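You operate a simulated robot arm through the tools that you are given. There is no shell and no other tool. Be economical: measure what you need, move in short steps, check, and stop when the job is done.

You run a simulated two-armed robot. Do the job below in one go: nothing can be reset, and whatever is moved stays where it is left.

TASK
Fetch the brown roll from the top of the long wall table and set it on the stack of mailers. Put the white box marked "MUG" from the top of the long wall table on the top of the low table and the white box that says "wristbands" on top of the brown carton there. Screw the lid back on the red bottle. Any order will do. Set down upright: white box.

Only the result counts: the job must be done as asked and must still hold three seconds after the hand-in. Knocking over, shifting, dropping, spilling or breaking anything else fails it. A push-on lid holds only when it is set on centred and level and pressed home; a screw cap is set on level and turned clockwise until tight.

THE ROBOT
Two 7-joint arms with fingered hands on one trunk, on a base that drives. Base frame: it is fixed to the floor where the robot stands at the start and does not move with it; the origin is under the middle of the robot, x ahead of it, y to its left, z up; the surface under the hand at the start is at about z = 80. Units: cm, rad, N and s.
The left shoulder is at the start at [10.6, 17.3, 99.7], the right one opposite. With the tool pointing down near the work surface each hand reaches from about 44 to 86 cm from the robot's upright axis, wherever it stands, measured 20 degrees to its own side. Places, roughly: low table [-120, 30, 70]; red bottle [-375, -175, 75]; stack of mailers (34x24 cm) [-368, -260, 78]. Payload 3.5 kg a hand.
Tool frame (each hand has its own): the origin (TCP) lies between the finger pads and is the grasp point; the fingertips stand 2.5 cm ahead of it; z points along the fingers, y is the line along which they close. Largest opening 8.8 cm; the body of the gripper starts 2.9 cm behind the TCP. The gripper is a hand of 3 fingers: y runs from the thumb to the fingers, the wrist lies at [-1.3, -9.7, -16.2] in the tool frame, and closing takes about 1.5 s.
Orientation is told as [roll, pitch, yaw] about the base's x, y, z axes, in that order, counted from this pose: with the fingers straight down and the wrist toward the robot, the tool's x, y and z point along [0, 1, 0], [1, 0, 0] and [0, 0, -1] of the base frame.

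THE INTERFACE
- The arms move only by the tool arm_command. It takes "left_plan", "right_plan" or both (then of equal length, played together; a hand with none holds still); each is a list that holds one entry, the list of rows, each a list of 6 numbers: the shift along the tool's x, y, z in units of 200 mm (1.0 is 200 mm), then the turn, a rotation vector about the tool's x, y, z in units of 180 degrees (1.0 is 180 degrees). In form: [[[dx, dy, dz, wx, wy, wz], ...]]. A call has 1 to 12 rows; each row is the pose to reach, as a shift and turn from the pose commanded when the call began, along the tool's axes at that moment. "left_hand" and "right_hand" are, for a hand that has rows, the gripper command, from -1 (shut) to 1 (fully open), values between in proportion, set as the call begins (left out, the last holds). A call with a number of a shift or a turn outside -1 to 1 is refused whole. A row lasts 0.2 s, in which the tool goes at most 5 cm and 0.15 rad; a call with a longer step from one row to the next is refused whole, and so is a gripper value outside its range. A pose out of reach is approached as far as the arm can. The call stops where the force on the tool passes 40 N (or 10 N more than at its start, if that is more) or the arm is blocked; 0.2 s more then pass. Each finger travels about 7.2 cm/s and halts on what it meets, pressing with about 23 N; the grip force reading is that of the motor and also rises with nothing between the fingers. The clock runs only during rows and for 0.2 s after the last one: add rows that repeat a pose to give the fingers time. It gives the time, the measured TCP pose, the force on the tool (base axes), the opening and the grip force at its end, in the units of the frame above (readings bear some noise), with the torque about the TCP (base axes, N m) and any sound that the robot's microphone picked up.
- Cameras (640 x 400 px; columns grow to the right, rows downward): "scene" is now at [25.42, 2.38, 121.87]; the picture's right is [0.25, -0.96, -0.09], its down [-0.58, -0.08, -0.81] and it looks along [0.78, 0.25, -0.58] (base axes); focal length 214 px, centre (320, 200). "left" rides on the left gripper at [-5.8, -8.5, -9.9] in its tool frame; the picture's right is [-0.67, -0.35, 0.66], its down [0.69, -0.63, 0.37] and it looks along [0.28, 0.69, 0.66] (tool axes); focal length 261 px, centre (320, 200). "right" rides on the right gripper at [5.8, -8.5, -9.9] in its tool frame; the picture's right is [-0.67, 0.35, -0.66], its down [-0.68, -0.63, 0.37] and it looks along [-0.29, 0.69, 0.66] (tool axes); focal length 261 px, centre (320, 200). There is no depth. A picture from a camera that has moved, and an enlarged one, comes with that camera's place and axes in the base frame and with its lens.
- camera(camera): a new picture of that camera. No time passes.
- lift_body(by): slides the trunk up (or, below 0, down) by that many cm; the arms and the scene camera ride with it, the base frame stays. It gives what a move gives, with no picture.
- roll_base(legs): drives the robot by 1 to 6 legs, each [ahead, left, turn to the left] in cm, cm and rad, along the robot's own axes; the way and the turn of a leg run together, so that a leg with both is an arc; at most 150 cm and 3.142 rad a leg. The arms and the cameras ride along, it lands a little off, and it stops where it bumps. It gives what a move gives.
- set_fingers(index, middle, thumb_bend, thumb_turn, hand): sets how far each is bent, from 0 (flat) to 1 (curled in); at 0.3 the hand is open as for a grip, at 0.7 the pads meet at the TCP. One left out holds its place. A second passes; each finger stops where it meets its share of the squeeze, and holds until it gets a number again. A gripper value or a shape takes the hand back. It gives what a move gives, with no picture; readings hold the bend of each and the force on the fingers (four entries, about 0 where the hand has none), thumb and palm. thumb_turn goes from beside the hand (0) to across from the fingers (1), as for a grip.
- hand_shape(shape, hand): the hand has 3 fingers and takes this shape, open, in about a second: jaw (thumb against the fingers, like two jaws); tri (thumb and two fingers); tip (a fingertip pinch); poke (one finger out to press); point (the index stretched); flat (the hand flat); cup (the hand cupped); fist (a fist). The gripper value then closes the fingers along that shape, each until it touches; the sizes above hold for jaw. It gives what a move gives, with no picture.
- pan_tilt(pan, tilt): turns the head with the scene camera to pan (to the left, within 1.501 rad either way) and tilt (down, from -0.506 to 1.204), counted from straight ahead of the robot. It gives what a move gives.
- enlarge(camera, box): a new picture of the part [left, top, right, bottom] of that camera's present view, enlarged. No time passes.
- job_done(): hands the job in; it is judged then, once.

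Go step by step. Nothing tells you exact positions but the pictures and the camera data: compare them with the known pose of the tool, close in by small moves and look again before you grip or let go. The budget is 165 turns and 122 pictures, counting those below and the enlarged ones. Unless the task says otherwise, let go and move clear before handing in.

The tools are called by a JSON object that holds its "name" and its "arguments". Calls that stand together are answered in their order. arm_command: Moves the arms, as the interface text tells. Its arguments: {"type":"object","properties":{"left_plan":{"type":"array","items":{"type":"array","items":{"type":"array","items":{"type":"number"}}}},"left_hand":{"type":"number"},"right_plan":{"type":"array","items":{"type":"array","items":{"type":"array","items":{"type":"number"}}}},"right_hand":{"type":"number"}},"required":[]} The other tools are called the same way: lift_body (by) slides the trunk up or down; hand_shape (shape, hand) gives the hand a shape; set_fingers (index, middle, thumb_bend, thumb_turn, hand) moves the fingers one by one; roll_base (legs) drives the base; pan_tilt (pan, tilt) turns the head that bears the scene camera; camera (camera) takes a picture; enlarge (camera, box) takes an enlarged picture of a part of a camera's view; job_done () hands the job in.

At the start:

```text
time_s: 0.0
left_ee_pos: [43.44, 32.22, 112.51]
left_ee_rot: [0.0, -0.002, 0.003]
left_contact_force: [-0.2, 0.0, 0.3]
left_ft_torque: [0.02, -0.03, 0.03]
left_opening: 8.78
left_finger_force: 0.0
left_shape: jaw
left_bend: [0.3, 0.3, 0.3, 0.98]
left_finger forces: [0.0, 0.0, 0.1, 0.1, 0.1, 0.0]
right_ee_pos: [55.23, -18.41, 113.27]
right_ee_rot: [0.001, 0.001, -0.001]
right_contact_force: [0.2, 0.1, 0.1]
right_ft_torque: [-0.03, 0.01, 0.02]
right_opening: 8.76
right_finger_force: 0.1
right_shape: jaw
right_bend: [0.3, 0.3, 0.3, 0.98]
right_finger forces: [0.0, 0.0, 0.0, 0.0, 0.1, 0.0]
trunk travel left (down, up): [-10.0, 35.5]
robot x, y, heading: [-0.1, 0.01, 0.003]
head pan, tilt: [0.267, 0.298]
```

scene: 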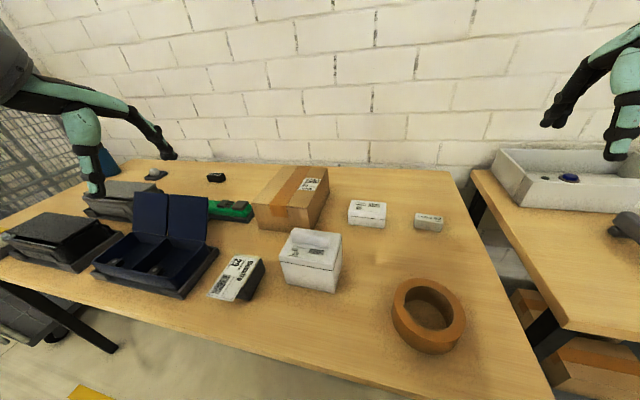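
right: 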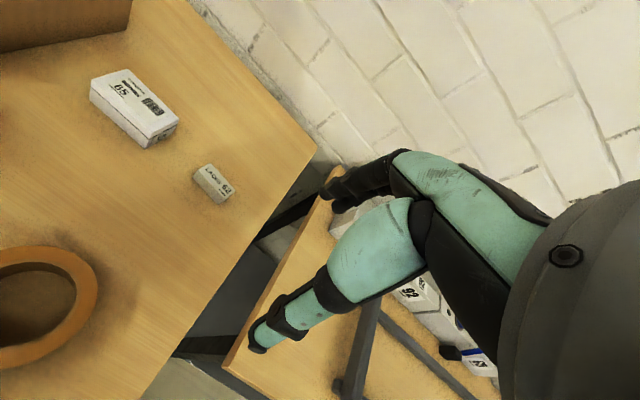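
left: 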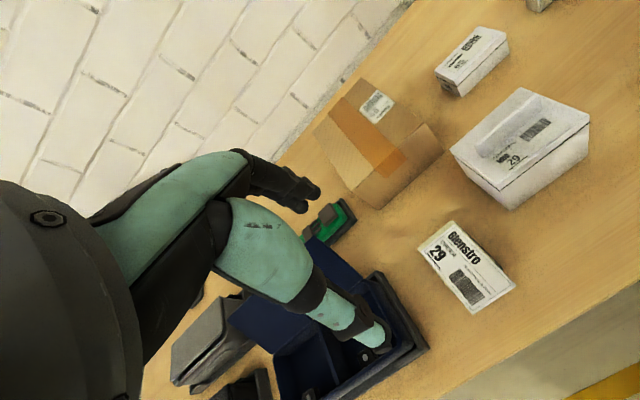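

I see a wall table with a tape roll, several white boxes and a carton. I'll enlarge the view to read the labels and find the MUG and wristbands boxes.

{"name": "enlarge", "arguments": {"camera": "scene", "box": [200, 150, 480, 360]}}

{"name": "enlarge", "arguments": {"camera": "left", "box": [300, 0, 640, 320]}}

{"name": "enlarge", "arguments": {"camera": "right", "box": [80, 50, 280, 220]}}

```text
1.90 times, centred on (340, 255) of scene
camera zoom: at [25.42, 2.38, 121.87], right [0.25, -0.96, -0.09], down [-0.58, -0.08, -0.81], along [0.78, 0.25, -0.58], focal length 408 px, centre (282, 95)
```

zoom: 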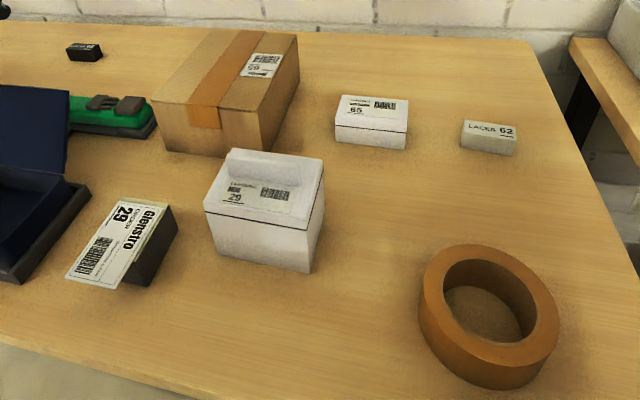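

```text
1.25 times, centred on (470, 160) of left
camera zoom: at [34.85, 26.57, 122.49], right [-0.35, -0.67, -0.66], down [-0.63, 0.68, -0.37], along [0.69, 0.29, -0.66], focal length 326 px, centre (132, 250)
```

zoom: 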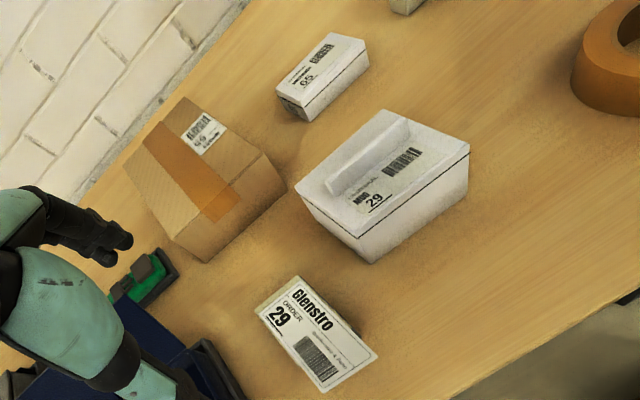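

```text
2.35 times, centred on (180, 135) of right
camera zoom: at [46.71, -12.69, 123.16], right [0.35, -0.67, 0.65], down [-0.63, -0.68, -0.37], along [0.69, -0.29, -0.66], focal length 613 px, centre (649, 353)
```

zoom: 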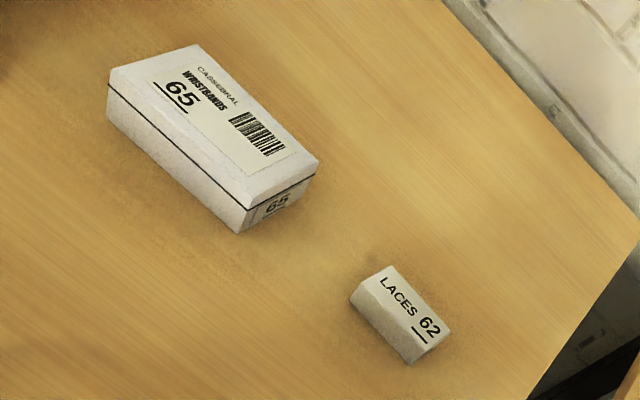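

The MUG box is the large one with 29 on it, and the wristbands box has 65. I'll look closer at the MUG box's shape and how it can be held.

{"name": "enlarge", "arguments": {"camera": "left", "box": [440, 70, 600, 220]}}

{"name": "enlarge", "arguments": {"camera": "scene", "box": [270, 215, 350, 300]}}

```text
2.67 times, centred on (520, 145) of left
camera zoom: at [34.85, 26.57, 122.49], right [-0.35, -0.67, -0.66], down [-0.63, 0.68, -0.37], along [0.69, 0.29, -0.66], focal length 695 px, centre (-213, 347)
```

zoom: 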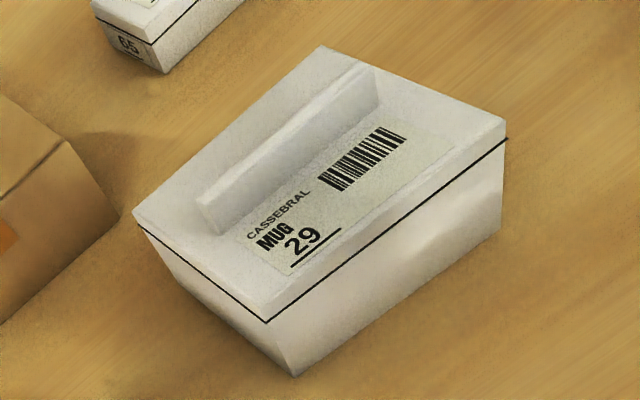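

```text
4.71 times, centred on (310, 258) of scene
camera zoom: at [25.42, 2.38, 121.87], right [0.25, -0.96, -0.09], down [-0.58, -0.08, -0.81], along [0.78, 0.25, -0.58], focal length 1009 px, centre (367, -71)
```

zoom: 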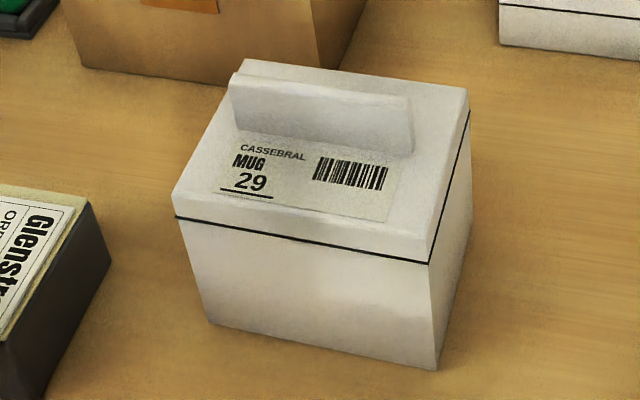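

The MUG box has a thin fin on its lid at about (54.5, 14.5), with its top at z≈92 and the lid at about 89. That fin is the handle, so the left hand moves above it.

{"name": "arm_command", "arguments": {"left_plan": [[[-0.15, 0.09, 0.11, 0, 0, 0], [-0.3, 0.18, 0.22, 0, 0, 0], [-0.45, 0.27, 0.33, 0, 0, 0], [-0.6, 0.36, 0.44, 0, 0, 0], [-0.75, 0.46, 0.55, 0, 0, 0], [-0.885, 0.55, 0.675, 0, 0, 0], [-0.885, 0.55, 0.675, 0, 0, 0]]], "left_hand": 0.2}}

{"name": "camera", "arguments": {"camera": "left"}}

{"name": "camera", "arguments": {"camera": "scene"}}

```text
time_s: 1.6
left_ee_pos: [54.35, 14.71, 99.06]
left_ee_rot: [-0.001, 0.0, 0.001]
left_contact_force: [0.5, 0.5, -0.8]
left_ft_torque: [0.02, 0.02, 0.02]
left_opening: 5.3
left_finger_force: 0.1
left_shape: jaw
left_bend: [0.29, 0.4, 0.64, 1.0]
left_finger forces: [0.0, 0.1, 0.0, 0.0, 0.0, 0.1]
right_ee_pos: [55.12, -18.45, 113.27]
right_ee_rot: [0.0, 0.0, 0.0]
right_contact_force: [0.3, -0.2, 0.1]
right_ft_torque: [-0.02, 0.01, 0.01]
right_opening: 8.77
right_finger_force: 0.0
right_shape: jaw
right_bend: [0.3, 0.3, 0.3, 0.98]
right_finger forces: [0.0, 0.0, 0.0, 0.1, 0.0, 0.0]
trunk travel left (down, up): [-10.0, 35.5]
robot x, y, heading: [-0.07, -0.24, 0.002]
head pan, tilt: [0.267, 0.298]
```

```text
113 pictures are left
camera left: at [45.87, 8.93, 108.99], right [-0.35, -0.67, -0.66], down [-0.63, 0.68, -0.37], along [0.69, 0.29, -0.66], focal length 261 px, centre (320, 200)
```

left: 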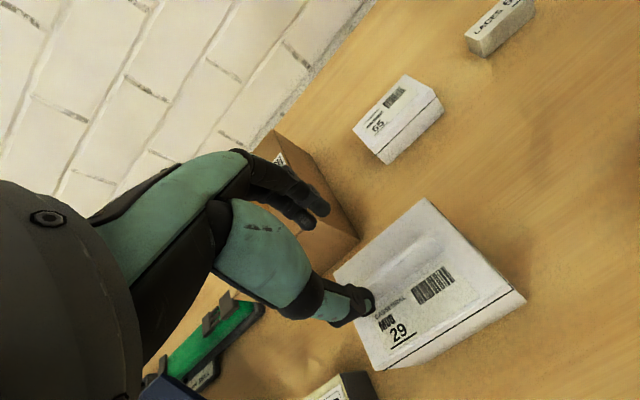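

```text
112 pictures are left
camera scene: at [25.37, 2.42, 121.89], right [0.25, -0.96, -0.09], down [-0.58, -0.08, -0.81], along [0.78, 0.25, -0.58], focal length 214 px, centre (320, 200)
```

scene: 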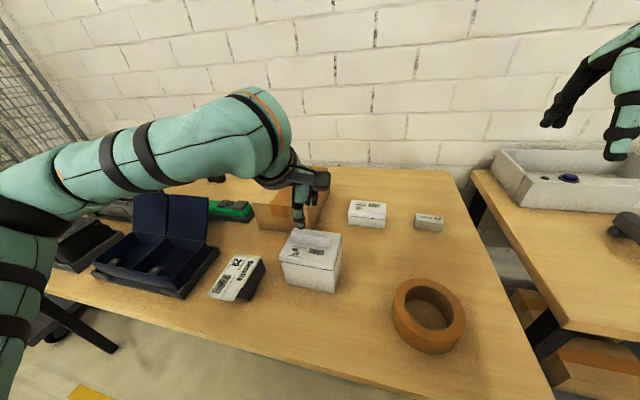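

The partial opening came out lopsided, with the thumb leading, so I'll open fully and check the alignment with the fin.

{"name": "arm_command", "arguments": {"left_plan": [[[0, 0, 0, 0, 0, 0], [0, 0, 0, 0, 0, 0], [0, 0, 0.05, 0, 0, 0], [0, 0, 0.1, 0, 0, 0]]], "left_hand": 1}}

{"name": "enlarge", "arguments": {"camera": "left", "box": [240, 150, 540, 390]}}

{"name": "enlarge", "arguments": {"camera": "scene", "box": [240, 150, 360, 310]}}

```text
time_s: 2.6
left_ee_pos: [54.4, 14.56, 97.03]
left_ee_rot: [-0.001, 0.001, 0.002]
left_contact_force: [-0.7, 0.0, 0.4]
left_ft_torque: [-0.01, -0.03, 0.02]
left_opening: 8.73
left_finger_force: 0.0
left_shape: jaw
left_bend: [0.3, 0.3, 0.3, 0.98]
left_finger forces: [0.0, 0.0, 0.1, 0.0, 0.0, 0.1]
right_ee_pos: [55.29, -18.51, 113.25]
right_ee_rot: [0.001, 0.001, -0.002]
right_contact_force: [0.1, 1.0, -0.8]
right_ft_torque: [0.0, 0.03, -0.03]
right_opening: 8.77
right_finger_force: 0.1
right_shape: jaw
right_bend: [0.3, 0.3, 0.3, 0.98]
right_finger forces: [0.0, 0.0, 0.0, 0.0, 0.0, 0.1]
trunk travel left (down, up): [-10.0, 35.5]
robot x, y, heading: [-0.2, -0.12, 0.001]
head pan, tilt: [0.267, 0.298]
```

```text
1.67 times, centred on (390, 270) of left
camera zoom: at [45.95, 8.88, 106.95], right [-0.35, -0.67, -0.65], down [-0.63, 0.68, -0.37], along [0.69, 0.29, -0.66], focal length 434 px, centre (203, 83)
```

zoom: 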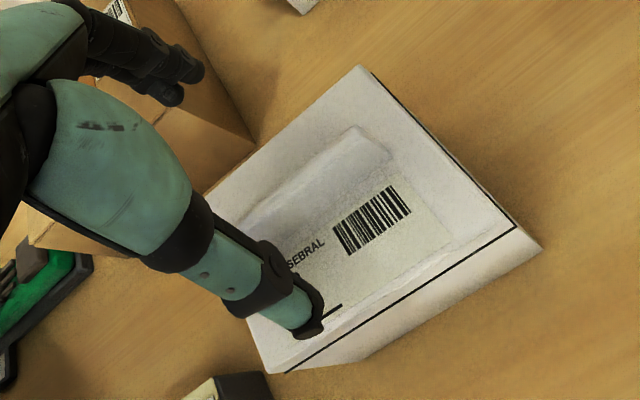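

```text
2.50 times, centred on (300, 230) of scene
camera zoom: at [25.44, 2.38, 121.86], right [0.25, -0.96, -0.09], down [-0.58, -0.08, -0.81], along [0.78, 0.25, -0.58], focal length 536 px, centre (370, 125)
```

zoom: 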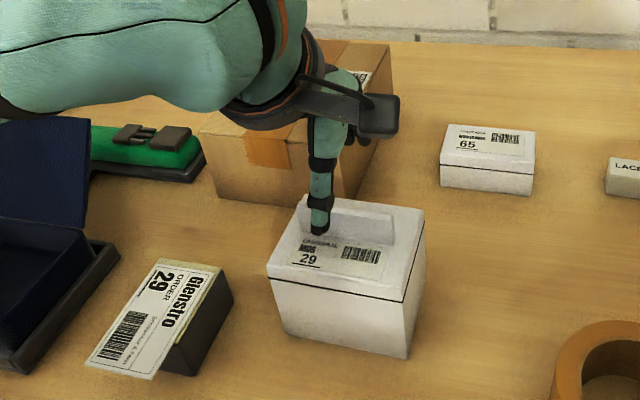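

The fin lies between the open fingers, so I go down and close.

{"name": "arm_command", "arguments": {"left_plan": [[[0, 0, 0.08, 0, 0, 0], [0, 0, 0.16, 0, 0, 0], [0, 0, 0.235, 0, 0, 0], [0, 0, 0.235, 0, 0, 0]]]}}

{"name": "arm_command", "arguments": {"left_plan": [[[0, 0, 0, 0, 0, 0], [0, 0, 0, 0, 0, 0], [0, 0, 0, 0, 0, 0], [0, 0, 0, 0, 0, 0], [0, 0, 0, 0, 0, 0], [0, 0, 0, 0, 0, 0], [0, 0, 0, 0, 0, 0], [0, 0, 0, 0, 0, 0], [0, 0, 0, 0, 0, 0]]], "left_hand": -1}}

{"name": "enlarge", "arguments": {"camera": "scene", "box": [240, 150, 360, 310]}}

```text
time_s: 3.6
left_ee_pos: [54.4, 14.56, 92.38]
left_ee_rot: [0.0, -0.002, 0.001]
left_contact_force: [-0.1, -0.2, 0.1]
left_ft_torque: [0.02, 0.01, 0.02]
left_opening: 8.77
left_finger_force: 0.2
left_shape: jaw
left_bend: [0.3, 0.3, 0.3, 0.98]
left_finger forces: [0.0, 0.0, 0.0, 0.0, 0.0, 0.1]
right_ee_pos: [55.29, -18.53, 113.23]
right_ee_rot: [0.0, 0.0, 0.001]
right_contact_force: [-0.6, 0.1, -0.2]
right_ft_torque: [0.01, 0.0, 0.02]
right_opening: 8.74
right_finger_force: 0.0
right_shape: jaw
right_bend: [0.3, 0.3, 0.3, 0.98]
right_finger forces: [0.0, 0.1, 0.0, 0.0, 0.1, 0.0]
trunk travel left (down, up): [-10.0, 35.5]
robot x, y, heading: [0.15, -0.08, -0.004]
head pan, tilt: [0.267, 0.298]
```

```text
time_s: 5.6
left_ee_pos: [54.52, 14.56, 92.33]
left_ee_rot: [0.0, 0.001, 0.001]
left_contact_force: [0.3, -0.3, -0.2]
left_ft_torque: [-0.02, -0.01, 0.0]
left_opening: 0.31
left_finger_force: 23.2
left_shape: jaw
left_bend: [0.7, 0.7, 0.74, 1.0]
left_finger forces: [13.1, 6.9, 0.0, 0.0, 20.4, 0.1]
right_ee_pos: [55.28, -18.54, 113.13]
right_ee_rot: [0.0, 0.001, 0.002]
right_contact_force: [0.6, 0.5, -0.6]
right_ft_torque: [0.01, 0.01, 0.02]
right_opening: 8.78
right_finger_force: 0.0
right_shape: jaw
right_bend: [0.3, 0.3, 0.3, 0.98]
right_finger forces: [0.0, 0.0, 0.1, 0.0, 0.0, 0.1]
trunk travel left (down, up): [-10.0, 35.5]
robot x, y, heading: [-0.22, 0.23, -0.001]
head pan, tilt: [0.267, 0.298]
```

```text
2.50 times, centred on (300, 230) of scene
camera zoom: at [25.45, 2.38, 121.86], right [0.25, -0.96, -0.09], down [-0.58, -0.08, -0.81], along [0.78, 0.25, -0.58], focal length 536 px, centre (370, 125)
```

zoom: 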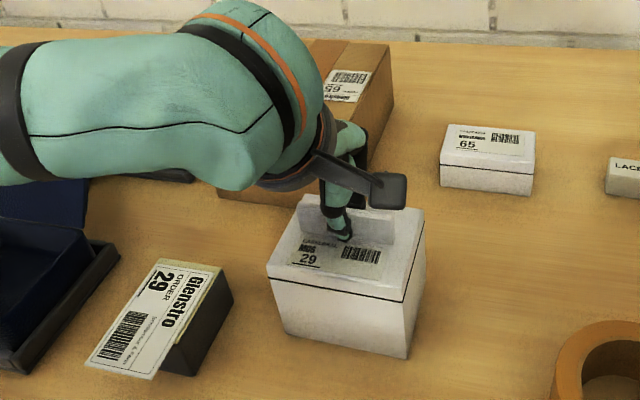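

The fingers have closed on the fin. I'll lift a few cm to test the hold.

{"name": "arm_command", "arguments": {"left_plan": [[[0, 0, -0.03, 0, 0, 0], [0, 0, -0.07, 0, 0, 0], [0, 0, -0.12, 0, 0, 0], [0, 0, -0.15, 0, 0, 0]]]}}

{"name": "enlarge", "arguments": {"camera": "scene", "box": [240, 150, 360, 310]}}

```text
time_s: 6.6
left_ee_pos: [54.42, 14.56, 95.52]
left_ee_rot: [-0.001, 0.002, 0.002]
left_contact_force: [0.5, -0.1, -3.3]
left_ft_torque: [0.03, 0.0, -0.01]
left_opening: 0.3
left_finger_force: 22.9
left_shape: jaw
left_bend: [0.7, 0.7, 0.74, 1.0]
left_finger forces: [13.3, 6.9, 0.0, 0.1, 20.3, 0.0]
right_ee_pos: [55.24, -18.39, 113.26]
right_ee_rot: [0.0, 0.001, 0.0]
right_contact_force: [0.4, -0.4, -0.2]
right_ft_torque: [0.02, -0.01, 0.01]
right_opening: 8.79
right_finger_force: 0.1
right_shape: jaw
right_bend: [0.3, 0.3, 0.3, 0.98]
right_finger forces: [0.0, 0.0, 0.0, 0.0, 0.0, 0.0]
trunk travel left (down, up): [-10.0, 35.5]
robot x, y, heading: [-0.15, 0.37, 0.0]
head pan, tilt: [0.267, 0.298]
```

```text
2.50 times, centred on (300, 230) of scene
camera zoom: at [25.46, 2.38, 121.86], right [0.25, -0.96, -0.09], down [-0.58, -0.08, -0.81], along [0.78, 0.25, -0.58], focal length 536 px, centre (370, 125)
```

zoom: 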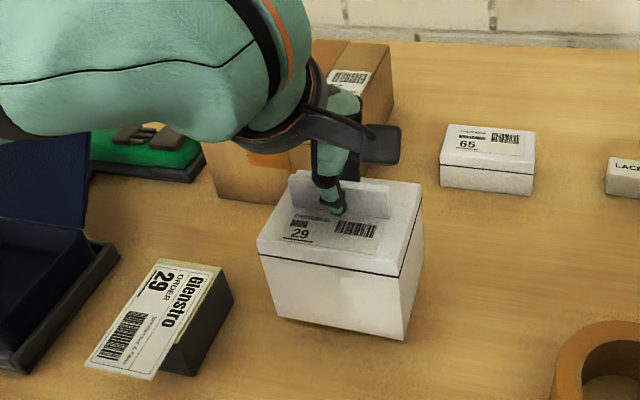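

The box holds (3.3 N). The left hand now lifts it clear to its own side while the right hand heads toward the wristbands box.

{"name": "arm_command", "arguments": {"left_plan": [[[0, 0, -0.2, 0, 0, 0], [0, 0, -0.4, 0, 0, 0], [0.1, -0.05, -0.55, 0, 0, 0], [0.28, -0.15, -0.65, 0, 0, 0], [0.46, -0.25, -0.75, 0, 0, 0], [0.64, -0.35, -0.82, 0, 0, 0], [0.8, -0.45, -0.85, 0, 0, 0], [0.87, -0.47, -0.85, 0, 0, 0]]], "right_plan": [[[0, 0, 0, 0, 0, 0], [0, 0, 0, 0, 0, 0], [0.1, 0.12, 0.05, 0, 0, 0], [0.25, 0.24, 0.1, 0, 0, 0], [0.42, 0.36, 0.15, 0, 0, 0], [0.58, 0.48, 0.2, 0, 0, 0], [0.75, 0.6, 0.25, 0, 0, 0], [0.9, 0.72, 0.3, 0, 0, 0]]]}}

{"name": "camera", "arguments": {"camera": "right"}}

{"name": "camera", "arguments": {"camera": "scene"}}

```text
time_s: 8.4
left_ee_pos: [45.11, 32.16, 112.04]
left_ee_rot: [-0.001, 0.004, 0.001]
left_contact_force: [0.5, -0.4, -3.3]
left_ft_torque: [0.03, -0.04, 0.0]
left_opening: 0.31
left_finger_force: 22.8
left_shape: jaw
left_bend: [0.7, 0.7, 0.74, 1.0]
left_finger forces: [13.3, 7.1, 0.0, 0.0, 20.2, 0.1]
right_ee_pos: [69.63, -0.47, 107.31]
right_ee_rot: [-0.003, 0.002, 0.0]
right_contact_force: [0.5, -0.2, -0.1]
right_ft_torque: [0.0, 0.06, 0.01]
right_opening: 8.77
right_finger_force: 0.0
right_shape: jaw
right_bend: [0.3, 0.3, 0.3, 0.98]
right_finger forces: [0.0, 0.0, 0.0, 0.1, 0.0, 0.0]
trunk travel left (down, up): [-10.0, 35.5]
robot x, y, heading: [-0.16, -0.17, -0.0]
head pan, tilt: [0.267, 0.298]
```

```text
107 pictures are left
camera right: at [61.18, 5.35, 117.23], right [0.35, -0.67, 0.66], down [-0.63, -0.69, -0.36], along [0.69, -0.29, -0.66], focal length 261 px, centre (320, 200)
```

right: 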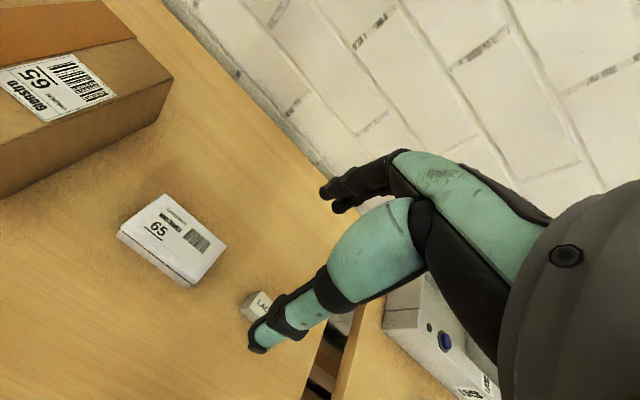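

```text
106 pictures are left
camera scene: at [25.56, 2.55, 121.82], right [0.25, -0.96, -0.08], down [-0.58, -0.08, -0.81], along [0.78, 0.25, -0.58], focal length 214 px, centre (320, 200)
```

scene: 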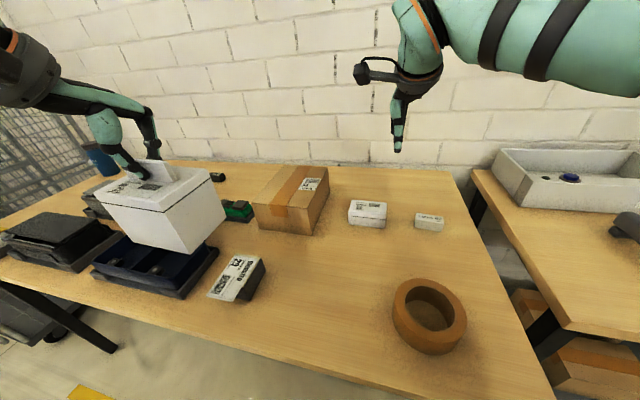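

Recomputing from this view, the wristbands box is centred at (73.9, 4.6), about 6.2 cm across x, with its top at about 83.7. The right hand goes above it.

{"name": "arm_command", "arguments": {"right_plan": [[[0.12, 0.1, 0.1, 0, 0, 0], [0.25, 0.215, 0.25, 0, 0, 0], [0.25, 0.215, 0.45, 0, 0, 0], [0.25, 0.215, 0.65, 0, 0, 0], [0.25, 0.215, 0.8, 0, 0, 0], [0.25, 0.215, 0.8, 0, 0, 0]]]}}

{"name": "camera", "arguments": {"camera": "right"}}

{"name": "enlarge", "arguments": {"camera": "scene", "box": [310, 130, 460, 250]}}

```text
time_s: 9.8
left_ee_pos: [44.86, 32.06, 112.08]
left_ee_rot: [0.001, 0.001, 0.003]
left_contact_force: [-0.3, -0.2, -3.4]
left_ft_torque: [0.0, -0.02, -0.01]
left_opening: 0.31
left_finger_force: 22.8
left_shape: jaw
left_bend: [0.7, 0.7, 0.74, 1.0]
left_finger forces: [13.4, 7.0, 0.0, 0.0, 20.3, 0.0]
right_ee_pos: [73.99, 4.4, 91.17]
right_ee_rot: [0.001, 0.001, -0.003]
right_contact_force: [-0.3, -0.7, -0.1]
right_ft_torque: [0.01, 0.02, 0.0]
right_opening: 8.78
right_finger_force: 0.1
right_shape: jaw
right_bend: [0.3, 0.3, 0.3, 0.98]
right_finger forces: [0.0, 0.0, 0.1, 0.0, 0.0, 0.0]
right hand out of reach, approached as far as the arm can: row 2
trunk travel left (down, up): [-10.0, 35.5]
robot x, y, heading: [-0.01, -0.32, -0.0]
head pan, tilt: [0.267, 0.298]
```

```text
105 pictures are left
camera right: at [65.46, 10.26, 101.05], right [0.35, -0.67, 0.65], down [-0.63, -0.68, -0.37], along [0.69, -0.29, -0.66], focal length 261 px, centre (320, 200)
```

right: 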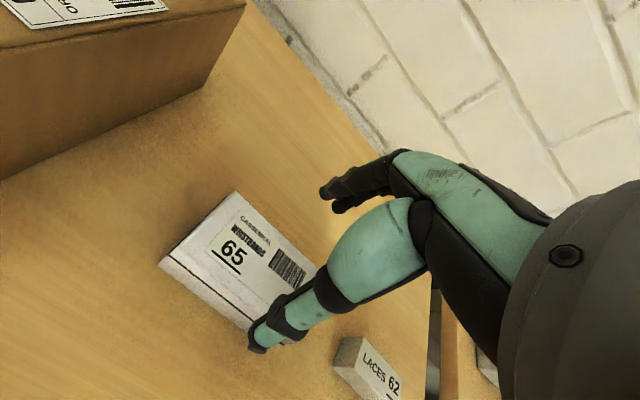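

```text
3.33 times, centred on (385, 190) of scene
camera zoom: at [25.43, 2.41, 121.87], right [0.25, -0.96, -0.09], down [-0.58, -0.08, -0.81], along [0.78, 0.25, -0.58], focal length 715 px, centre (103, 233)
```

zoom: 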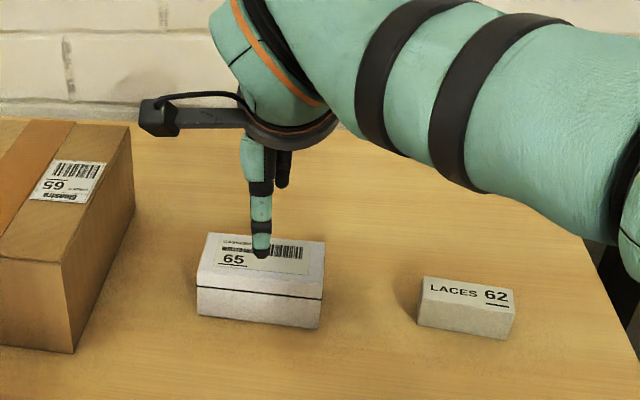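

It's aligned, so I go down and grip the wristbands box.

{"name": "arm_command", "arguments": {"right_plan": [[[0, -0.01, 0.1, 0, 0, 0], [0, -0.01, 0.2, 0, 0, 0], [0, -0.01, 0.3, 0, 0, 0], [0, -0.01, 0.395, 0, 0, 0], [0, -0.01, 0.395, 0, 0, 0]]]}}

{"name": "arm_command", "arguments": {"right_plan": [[[0, 0, 0, 0, 0, 0], [0, 0, 0, 0, 0, 0], [0, 0, 0, 0, 0, 0], [0, 0, 0, 0, 0, 0], [0, 0, 0, 0, 0, 0], [0, 0, 0, 0, 0, 0], [0, 0, 0, 0, 0, 0], [0, 0, 0, 0, 0, 0]]], "right_hand": -1}}

{"name": "camera", "arguments": {"camera": "right"}}

```text
time_s: 11.0
left_ee_pos: [44.99, 32.03, 112.21]
left_ee_rot: [0.0, 0.0, 0.0]
left_contact_force: [-0.2, 0.8, -2.9]
left_ft_torque: [0.0, -0.02, 0.02]
left_opening: 0.31
left_finger_force: 23.0
left_shape: jaw
left_bend: [0.7, 0.7, 0.74, 1.0]
left_finger forces: [13.4, 7.0, 0.0, 0.0, 20.4, 0.0]
right_ee_pos: [73.64, 4.33, 83.2]
right_ee_rot: [0.002, 0.002, 0.001]
right_contact_force: [0.1, 0.3, -0.4]
right_ft_torque: [0.0, -0.03, 0.02]
right_opening: 8.74
right_finger_force: 0.2
right_shape: jaw
right_bend: [0.3, 0.3, 0.3, 0.98]
right_finger forces: [0.3, 0.1, 0.0, 0.1, 0.0, 0.1]
trunk travel left (down, up): [-10.0, 35.5]
robot x, y, heading: [-0.34, -0.19, -0.003]
head pan, tilt: [0.267, 0.298]
```

```text
time_s: 12.8
left_ee_pos: [44.98, 32.21, 111.95]
left_ee_rot: [0.002, 0.001, 0.0]
left_contact_force: [-0.3, 0.5, -3.8]
left_ft_torque: [-0.03, -0.03, -0.05]
left_opening: 0.31
left_finger_force: 23.3
left_shape: jaw
left_bend: [0.7, 0.7, 0.74, 1.0]
left_finger forces: [13.4, 7.0, 0.0, 0.1, 20.3, 0.0]
right_ee_pos: [73.69, 4.4, 83.39]
right_ee_rot: [-0.002, 0.001, 0.001]
right_contact_force: [-0.1, 0.0, -0.6]
right_ft_torque: [0.02, 0.0, 0.02]
right_opening: 5.19
right_finger_force: 22.8
right_shape: jaw
right_bend: [0.73, 0.41, 0.65, 1.0]
right_finger forces: [13.4, 7.5, 0.0, 0.0, 20.9, 0.0]
trunk travel left (down, up): [-10.0, 35.5]
robot x, y, heading: [0.1, 0.01, 0.003]
head pan, tilt: [0.267, 0.298]
```

```text
103 pictures are left
camera right: at [65.23, 10.25, 93.21], right [0.35, -0.67, 0.65], down [-0.63, -0.68, -0.37], along [0.69, -0.29, -0.66], focal length 261 px, centre (320, 200)
```

right: 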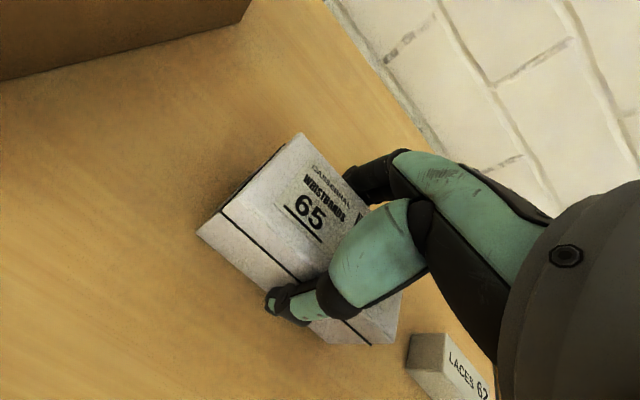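

The index finger curled more than the middle one, so I'll check this grip from the scene camera before lifting.

{"name": "enlarge", "arguments": {"camera": "scene", "box": [310, 130, 460, 250]}}

{"name": "enlarge", "arguments": {"camera": "right", "box": [180, 110, 440, 360]}}

```text
3.33 times, centred on (385, 190) of scene
camera zoom: at [25.47, 2.41, 121.85], right [0.25, -0.96, -0.09], down [-0.58, -0.08, -0.81], along [0.78, 0.25, -0.58], focal length 715 px, centre (103, 233)
```

zoom: 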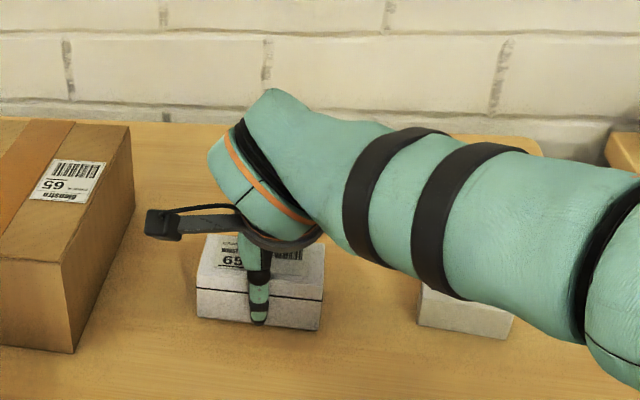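

```text
1.60 times, centred on (310, 235) of right
camera zoom: at [65.23, 10.25, 93.21], right [0.35, -0.67, 0.65], down [-0.63, -0.68, -0.37], along [0.69, -0.29, -0.66], focal length 417 px, centre (336, 144)
```

zoom: 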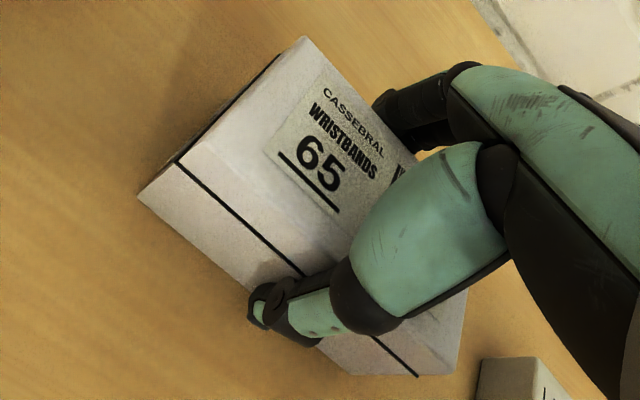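

The grip looks sound, so I'll do a test lift.

{"name": "arm_command", "arguments": {"right_plan": [[[0, 0, -0.05, 0, 0, 0], [0, 0, -0.12, 0, 0, 0], [0, 0, -0.2, 0, 0, 0], [0, 0, -0.25, 0, 0, 0]]]}}

{"name": "camera", "arguments": {"camera": "right"}}

{"name": "enlarge", "arguments": {"camera": "scene", "box": [310, 130, 460, 250]}}

```text
time_s: 13.8
left_ee_pos: [44.93, 31.93, 112.07]
left_ee_rot: [0.0, 0.002, 0.002]
left_contact_force: [0.4, 0.1, -2.8]
left_ft_torque: [-0.03, -0.03, -0.01]
left_opening: 0.27
left_finger_force: 22.8
left_shape: jaw
left_bend: [0.7, 0.7, 0.74, 1.0]
left_finger forces: [13.4, 6.9, 0.0, 0.0, 20.3, 0.1]
right_ee_pos: [73.63, 4.57, 88.3]
right_ee_rot: [-0.001, 0.001, -0.001]
right_contact_force: [-0.9, -1.1, -0.5]
right_ft_torque: [-0.02, 0.0, 0.01]
right_opening: 5.21
right_finger_force: 22.8
right_shape: jaw
right_bend: [0.74, 0.41, 0.65, 1.0]
right_finger forces: [13.5, 7.6, 0.0, 0.1, 20.9, 0.0]
trunk travel left (down, up): [-10.0, 35.5]
robot x, y, heading: [-0.02, 0.21, 0.0]
head pan, tilt: [0.267, 0.298]
```

```text
100 pictures are left
camera right: at [65.08, 10.29, 98.19], right [0.35, -0.67, 0.65], down [-0.63, -0.69, -0.36], along [0.69, -0.29, -0.66], focal length 261 px, centre (320, 200)
```

right: 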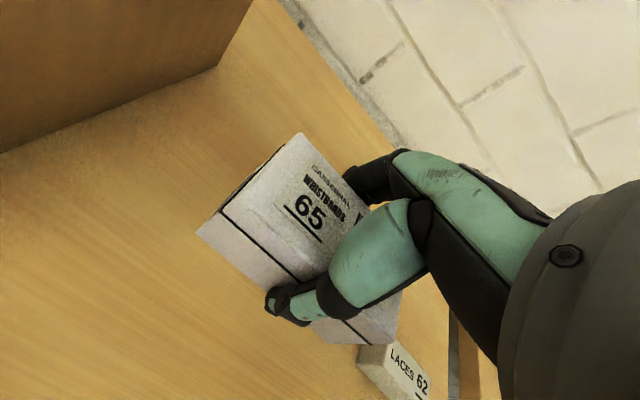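

```text
3.33 times, centred on (385, 190) of scene
camera zoom: at [25.46, 2.41, 121.85], right [0.25, -0.96, -0.09], down [-0.58, -0.08, -0.81], along [0.78, 0.25, -0.58], focal length 715 px, centre (103, 233)
```

zoom: 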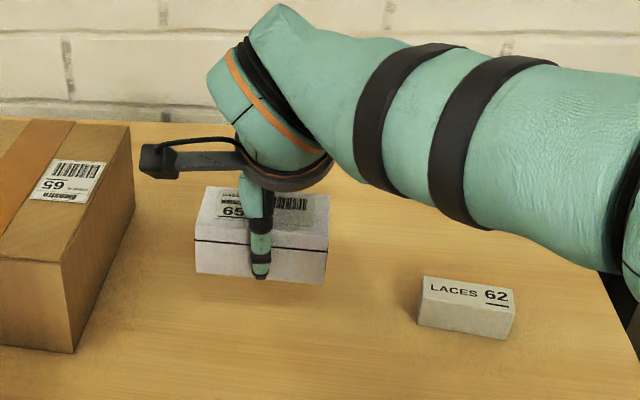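

It's held firmly. I'll raise it and bring it back to the robot's right side, then turn the robot around to look at the low table.

{"name": "arm_command", "arguments": {"right_plan": [[[0, 0, -0.22, 0, 0, 0], [0, 0, -0.44, 0, 0, 0], [0, 0, -0.66, 0, 0, 0], [0, -0.05, -0.85, 0, 0, 0], [-0.15, -0.2, -0.95, 0, 0, 0], [-0.31, -0.36, -0.98, 0, 0, 0], [-0.48, -0.52, -1, 0, 0, 0], [-0.64, -0.69, -1, 0, 0, 0], [-0.8, -0.85, -1, 0, 0, 0], [-0.96, -0.98, -1, 0, 0, 0], [-0.96, -0.98, -1, 0, 0, 0]]]}}

{"name": "pan_tilt", "arguments": {"pan": 1.5, "tilt": 0.4}}

{"name": "camera", "arguments": {"camera": "scene"}}

```text
time_s: 16.2
left_ee_pos: [44.91, 32.13, 111.95]
left_ee_rot: [-0.001, 0.002, 0.0]
left_contact_force: [-0.7, 0.1, -3.7]
left_ft_torque: [0.01, -0.02, 0.0]
left_opening: 0.3
left_finger_force: 23.3
left_shape: jaw
left_bend: [0.7, 0.7, 0.74, 1.0]
left_finger forces: [13.2, 7.1, 0.1, 0.0, 20.3, 0.1]
right_ee_pos: [54.07, -14.74, 108.38]
right_ee_rot: [0.002, 0.003, -0.002]
right_contact_force: [-0.5, -0.4, -0.6]
right_ft_torque: [-0.02, -0.04, 0.0]
right_opening: 5.15
right_finger_force: 22.8
right_shape: jaw
right_bend: [0.74, 0.41, 0.65, 1.0]
right_finger forces: [13.4, 7.4, 0.0, 0.0, 20.7, 0.0]
right hand out of reach, approached as far as the arm can: row 3, 4
trunk travel left (down, up): [-10.0, 35.5]
robot x, y, heading: [-0.02, -0.52, -0.002]
head pan, tilt: [0.267, 0.298]
```

```text
time_s: 17.6
left_ee_pos: [44.88, 32.11, 112.0]
left_ee_rot: [0.0, 0.002, 0.001]
left_contact_force: [-0.1, -0.1, -4.1]
left_ft_torque: [-0.02, 0.01, 0.01]
left_opening: 0.28
left_finger_force: 22.7
left_shape: jaw
left_bend: [0.7, 0.7, 0.74, 1.0]
left_finger forces: [13.3, 7.0, 0.0, 0.0, 20.3, 0.0]
right_ee_pos: [54.16, -14.69, 108.49]
right_ee_rot: [0.0, 0.0, 0.001]
right_contact_force: [-0.5, 0.5, -1.4]
right_ft_torque: [0.05, 0.01, 0.02]
right_opening: 5.14
right_finger_force: 23.3
right_shape: jaw
right_bend: [0.74, 0.41, 0.65, 1.0]
right_finger forces: [13.4, 7.3, 0.0, 0.0, 20.9, 0.0]
trunk travel left (down, up): [-10.0, 35.5]
robot x, y, heading: [0.09, -0.12, 0.001]
head pan, tilt: [1.499, 0.4]
```

```text
98 pictures are left
camera scene: at [17.27, 9.18, 123.66], right [0.94, -0.07, -0.32], down [-0.33, -0.39, -0.86], along [-0.06, 0.92, -0.39], focal length 214 px, centre (320, 200)
```

scene: 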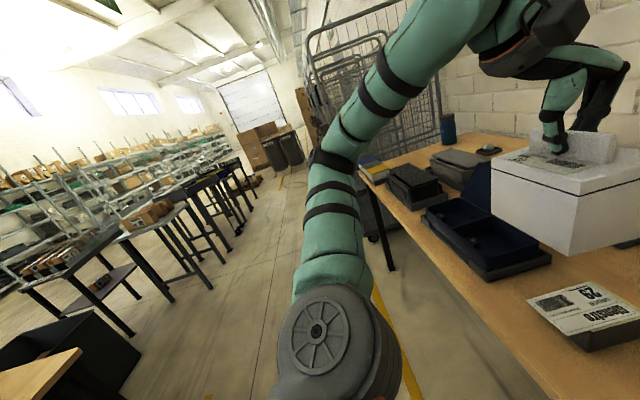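

The low table's corner shows at lower left, at x≈-96 and behind the robot. I'll back off a little, turn around and look.

{"name": "roll_base", "arguments": {"legs": [[-20, 0, 0], [0, 0, 1.5], [0, 0, 1.6]]}}

{"name": "pan_tilt", "arguments": {"pan": 0, "tilt": 0.45}}

{"name": "camera", "arguments": {"camera": "scene"}}

```text
time_s: 26.8
left_ee_pos: [-65.5, -31.17, 112.03]
left_ee_rot: [0.0, 0.001, 3.124]
left_contact_force: [-0.5, -0.3, -3.6]
left_ft_torque: [-0.02, 0.01, 0.02]
left_opening: 0.27
left_finger_force: 23.4
left_shape: jaw
left_bend: [0.7, 0.7, 0.75, 1.0]
left_finger forces: [12.9, 6.8, 0.1, 0.0, 19.6, 0.1]
right_ee_pos: [-73.62, 15.84, 108.34]
right_ee_rot: [0.0, 0.003, 3.121]
right_contact_force: [-0.9, -0.2, -1.2]
right_ft_torque: [0.02, 0.01, 0.01]
right_opening: 5.05
right_finger_force: 23.2
right_shape: jaw
right_bend: [0.74, 0.42, 0.65, 1.0]
right_finger forces: [13.1, 7.1, 0.0, 0.0, 20.3, 0.0]
trunk travel left (down, up): [-10.0, 35.5]
robot x, y, heading: [-20.1, 0.15, 3.122]
head pan, tilt: [1.499, 0.4]
```

```text
time_s: 28.4
left_ee_pos: [-65.49, -31.24, 112.1]
left_ee_rot: [0.001, 0.002, 3.123]
left_contact_force: [-0.5, 0.4, -3.6]
left_ft_torque: [0.0, 0.05, 0.01]
left_opening: 0.28
left_finger_force: 23.4
left_shape: jaw
left_bend: [0.7, 0.7, 0.75, 1.0]
left_finger forces: [12.9, 6.8, 0.0, 0.0, 19.6, 0.1]
right_ee_pos: [-73.72, 15.82, 108.34]
right_ee_rot: [0.001, 0.002, 3.12]
right_contact_force: [-0.4, -0.9, -0.7]
right_ft_torque: [0.05, 0.01, 0.02]
right_opening: 5.08
right_finger_force: 23.1
right_shape: jaw
right_bend: [0.74, 0.42, 0.65, 1.0]
right_finger forces: [13.1, 7.2, 0.0, 0.0, 20.3, 0.1]
trunk travel left (down, up): [-10.0, 35.5]
robot x, y, heading: [-19.86, 0.2, 3.119]
head pan, tilt: [0.0, 0.45]
```

```text
97 pictures are left
camera scene: at [-45.39, 0.38, 120.45], right [0.02, 1.0, 0.0], down [0.7, -0.01, -0.71], along [-0.71, 0.01, -0.7], focal length 214 px, centre (320, 200)
```

scene: 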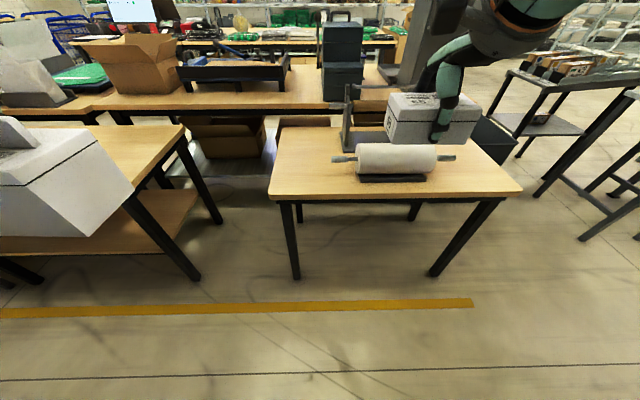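

The low table holds a wrap roll on a stand and something behind my hand. I'll look closer for a carton on it.

{"name": "enlarge", "arguments": {"camera": "scene", "box": [260, 60, 540, 210]}}

{"name": "pan_tilt", "arguments": {"pan": 0.5, "tilt": 0.2}}

{"name": "camera", "arguments": {"camera": "scene"}}

```text
2.29 times, centred on (400, 135) of scene
camera zoom: at [-45.39, 0.38, 120.45], right [0.02, 1.0, 0.0], down [0.7, -0.01, -0.71], along [-0.71, 0.01, -0.7], focal length 490 px, centre (137, 349)
```

zoom: 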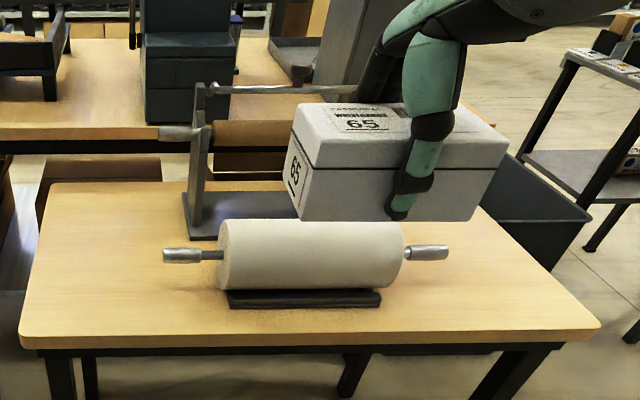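

```text
time_s: 29.4
left_ee_pos: [-65.52, -31.15, 112.06]
left_ee_rot: [0.0, 0.002, 3.122]
left_contact_force: [-0.1, 0.2, -4.2]
left_ft_torque: [-0.01, 0.03, 0.01]
left_opening: 0.28
left_finger_force: 22.4
left_shape: jaw
left_bend: [0.7, 0.7, 0.75, 1.0]
left_finger forces: [13.0, 6.8, 0.0, 0.0, 19.5, 0.0]
right_ee_pos: [-73.72, 15.81, 108.4]
right_ee_rot: [0.0, 0.0, 3.121]
right_contact_force: [0.3, 0.3, 0.9]
right_ft_torque: [0.0, 0.02, 0.0]
right_opening: 5.07
right_finger_force: 23.2
right_shape: jaw
right_bend: [0.74, 0.42, 0.65, 1.0]
right_finger forces: [13.1, 7.3, 0.0, 0.0, 20.3, 0.0]
trunk travel left (down, up): [-10.0, 35.5]
robot x, y, heading: [-20.3, -0.07, 3.124]
head pan, tilt: [0.499, 0.201]
```

```text
95 pictures are left
camera scene: at [-45.28, -4.07, 122.97], right [-0.43, 0.89, -0.15], down [0.49, 0.09, -0.87], along [-0.76, -0.45, -0.47], focal length 214 px, centre (320, 200)
```

scene: 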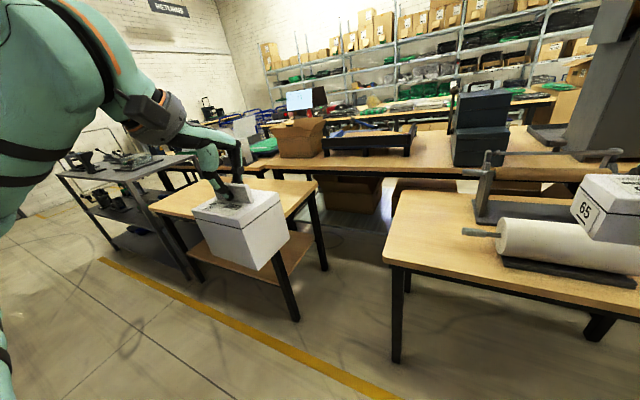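

There's no carton on the low table so far. I'll drive up a bit, shifted to its right, to place the MUG box near the front-left corner at about (-112, -7) and see the rest of the table.

{"name": "roll_base", "arguments": {"legs": [[25, -14, 0]]}}

{"name": "pan_tilt", "arguments": {"pan": 0, "tilt": 0.6}}

{"name": "camera", "arguments": {"camera": "scene"}}

{"name": "pan_tilt", "arguments": {"pan": -0.8, "tilt": 0.5}}

{"name": "camera", "arguments": {"camera": "scene"}}

```text
time_s: 31.3
left_ee_pos: [-89.78, -16.83, 112.11]
left_ee_rot: [0.0, -0.001, 3.13]
left_contact_force: [0.6, 0.0, -2.8]
left_ft_torque: [0.0, 0.03, 0.05]
left_opening: 0.3
left_finger_force: 23.0
left_shape: jaw
left_bend: [0.7, 0.7, 0.75, 1.0]
left_finger forces: [13.0, 6.8, 0.0, 0.0, 19.5, 0.1]
right_ee_pos: [-98.27, 30.01, 108.4]
right_ee_rot: [0.0, 0.001, 3.127]
right_contact_force: [0.5, 0.5, -0.8]
right_ft_torque: [0.01, 0.01, 0.0]
right_opening: 5.1
right_finger_force: 23.0
right_shape: jaw
right_bend: [0.74, 0.42, 0.65, 1.0]
right_finger forces: [13.2, 7.3, 0.0, 0.0, 20.2, 0.0]
trunk travel left (down, up): [-10.0, 35.5]
robot x, y, heading: [-44.22, 14.65, 3.125]
head pan, tilt: [0.499, 0.201]
```

```text
time_s: 32.3
left_ee_pos: [-89.83, -16.8, 112.12]
left_ee_rot: [0.0, -0.001, 3.129]
left_contact_force: [-0.2, -0.2, -3.2]
left_ft_torque: [0.02, -0.01, -0.01]
left_opening: 0.29
left_finger_force: 22.6
left_shape: jaw
left_bend: [0.7, 0.7, 0.75, 1.0]
left_finger forces: [13.0, 6.7, 0.0, 0.0, 19.7, 0.1]
right_ee_pos: [-98.41, 30.1, 108.4]
right_ee_rot: [-0.001, 0.002, 3.126]
right_contact_force: [-0.3, 0.3, -0.4]
right_ft_torque: [-0.01, -0.02, -0.02]
right_opening: 5.07
right_finger_force: 22.6
right_shape: jaw
right_bend: [0.74, 0.42, 0.65, 1.0]
right_finger forces: [13.3, 7.2, 0.0, 0.0, 20.3, 0.0]
trunk travel left (down, up): [-10.0, 35.5]
robot x, y, heading: [-44.24, 14.59, 3.129]
head pan, tilt: [0.0, 0.6]
```

```text
94 pictures are left
camera scene: at [-69.07, 14.8, 119.3], right [0.01, 1.0, 0.0], down [0.8, -0.01, -0.6], along [-0.6, 0.01, -0.8], focal length 214 px, centre (320, 200)
```

scene: 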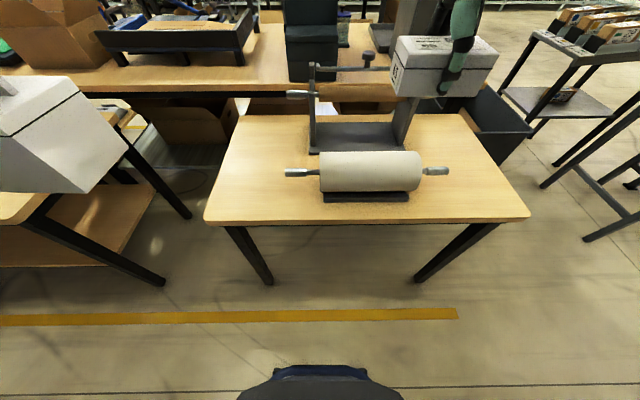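

```text
time_s: 33.4
left_ee_pos: [-89.78, -16.87, 112.09]
left_ee_rot: [0.001, 0.0, 3.13]
left_contact_force: [-0.4, -0.1, -3.3]
left_ft_torque: [0.03, 0.01, 0.04]
left_opening: 0.29
left_finger_force: 22.9
left_shape: jaw
left_bend: [0.7, 0.7, 0.75, 1.0]
left_finger forces: [13.0, 6.8, 0.1, 0.0, 19.6, 0.0]
right_ee_pos: [-98.35, 30.17, 108.49]
right_ee_rot: [0.001, 0.001, 3.128]
right_contact_force: [0.4, -0.2, -0.1]
right_ft_torque: [-0.01, 0.01, 0.02]
right_opening: 5.07
right_finger_force: 23.0
right_shape: jaw
right_bend: [0.74, 0.42, 0.65, 1.0]
right_finger forces: [13.2, 7.3, 0.0, 0.0, 20.3, 0.0]
trunk travel left (down, up): [-10.0, 35.5]
robot x, y, heading: [-44.46, 14.39, 3.123]
head pan, tilt: [-0.799, 0.499]
```

```text
93 pictures are left
camera scene: at [-66.93, 21.31, 120.95], right [0.69, 0.69, 0.23], down [0.6, -0.35, -0.72], along [-0.42, 0.63, -0.65], focal length 214 px, centre (320, 200)
```

scene: 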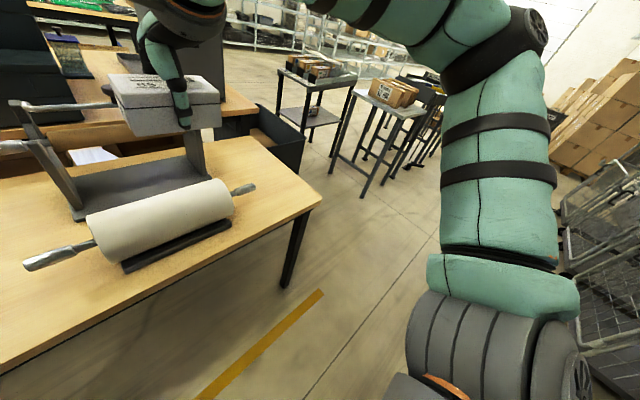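

No carton stands on the low table, so "there" means the carton on the wall table, which is also marked 65. I'll set the MUG box at the left of the low table, around (-114, -5.5).

{"name": "arm_command", "arguments": {"left_plan": [[[-0.1, 0.18, 0.06, 0, 0, 0], [-0.2, 0.36, 0.12, 0, 0, 0], [-0.3, 0.54, 0.18, 0, 0, 0], [-0.4, 0.72, 0.24, 0, 0, 0], [-0.5, 0.9, 0.3, 0, 0, 0]]]}}

{"name": "arm_command", "arguments": {"left_plan": [[[-0.03, 0.16, 0.1, 0, 0, 0], [-0.065, 0.31, 0.25, 0, 0, 0], [-0.065, 0.31, 0.45, 0, 0, 0], [-0.065, 0.31, 0.65, 0, 0, 0], [-0.065, 0.31, 0.85, 0, 0, 0], [-0.065, 0.31, 0.95, 0, 0, 0], [-0.065, 0.31, 0.95, 0, 0, 0]]]}}

{"name": "pan_tilt", "arguments": {"pan": 0.3, "tilt": 0.5}}

{"name": "camera", "arguments": {"camera": "scene"}}

```text
time_s: 34.6
left_ee_pos: [-107.71, -6.48, 105.92]
left_ee_rot: [0.001, 0.002, 3.129]
left_contact_force: [0.1, -0.3, -2.4]
left_ft_torque: [-0.02, -0.01, 0.01]
left_opening: 0.29
left_finger_force: 22.6
left_shape: jaw
left_bend: [0.7, 0.7, 0.75, 1.0]
left_finger forces: [13.0, 6.9, 0.1, 0.0, 20.0, 0.1]
right_ee_pos: [-98.32, 30.12, 108.25]
right_ee_rot: [0.003, 0.004, 3.128]
right_contact_force: [0.6, -0.1, -1.0]
right_ft_torque: [-0.04, 0.02, -0.01]
right_opening: 5.09
right_finger_force: 23.2
right_shape: jaw
right_bend: [0.74, 0.42, 0.65, 1.0]
right_finger forces: [13.2, 7.2, 0.0, 0.0, 20.3, 0.0]
trunk travel left (down, up): [-10.0, 35.5]
robot x, y, heading: [-44.15, 14.53, 3.13]
head pan, tilt: [-0.799, 0.499]
```

```text
time_s: 36.2
left_ee_pos: [-113.76, -5.11, 87.19]
left_ee_rot: [0.0, 0.002, 3.13]
left_contact_force: [-0.9, -0.4, -2.6]
left_ft_torque: [-0.01, 0.04, -0.02]
left_opening: 0.29
left_finger_force: 22.9
left_shape: jaw
left_bend: [0.7, 0.7, 0.75, 1.0]
left_finger forces: [13.0, 6.9, 0.0, 0.1, 19.6, 0.0]
right_ee_pos: [-98.27, 30.18, 108.41]
right_ee_rot: [-0.001, 0.003, 3.127]
right_contact_force: [-0.7, -0.4, -0.6]
right_ft_torque: [0.0, 0.0, -0.01]
right_opening: 5.11
right_finger_force: 22.9
right_shape: jaw
right_bend: [0.74, 0.42, 0.65, 1.0]
right_finger forces: [13.1, 7.2, 0.0, 0.1, 20.4, 0.1]
trunk travel left (down, up): [-10.0, 35.5]
robot x, y, heading: [-44.39, 14.57, 3.13]
head pan, tilt: [-0.799, 0.499]
```

```text
time_s: 37.5
left_ee_pos: [-113.79, -5.18, 87.27]
left_ee_rot: [0.001, 0.002, 3.13]
left_contact_force: [-0.6, 0.2, -2.7]
left_ft_torque: [-0.03, -0.01, 0.02]
left_opening: 0.29
left_finger_force: 22.9
left_shape: jaw
left_bend: [0.7, 0.7, 0.75, 1.0]
left_finger forces: [13.0, 6.9, 0.1, 0.1, 19.6, 0.1]
right_ee_pos: [-98.27, 30.12, 108.32]
right_ee_rot: [-0.001, 0.001, 3.129]
right_contact_force: [0.5, -0.5, -0.6]
right_ft_torque: [-0.02, -0.01, -0.03]
right_opening: 5.07
right_finger_force: 22.9
right_shape: jaw
right_bend: [0.74, 0.42, 0.65, 1.0]
right_finger forces: [13.1, 7.2, 0.0, 0.0, 20.4, 0.0]
trunk travel left (down, up): [-10.0, 35.5]
robot x, y, heading: [-44.41, 14.8, 3.123]
head pan, tilt: [0.3, 0.499]
```

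```text
92 pictures are left
camera scene: at [-69.3, 12.15, 120.19], right [-0.27, 0.96, -0.1], down [0.72, 0.13, -0.68], along [-0.64, -0.25, -0.72], focal length 214 px, centre (320, 200)
```

scene: 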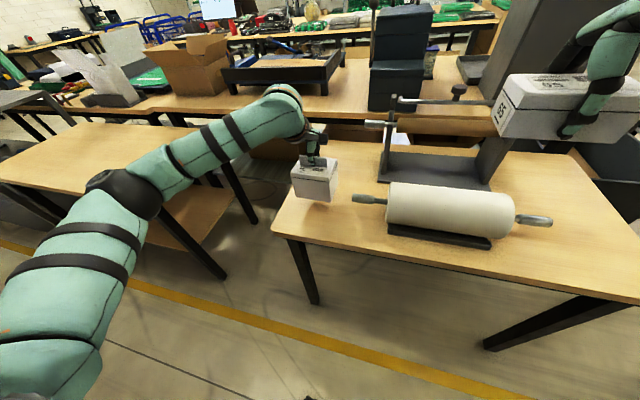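

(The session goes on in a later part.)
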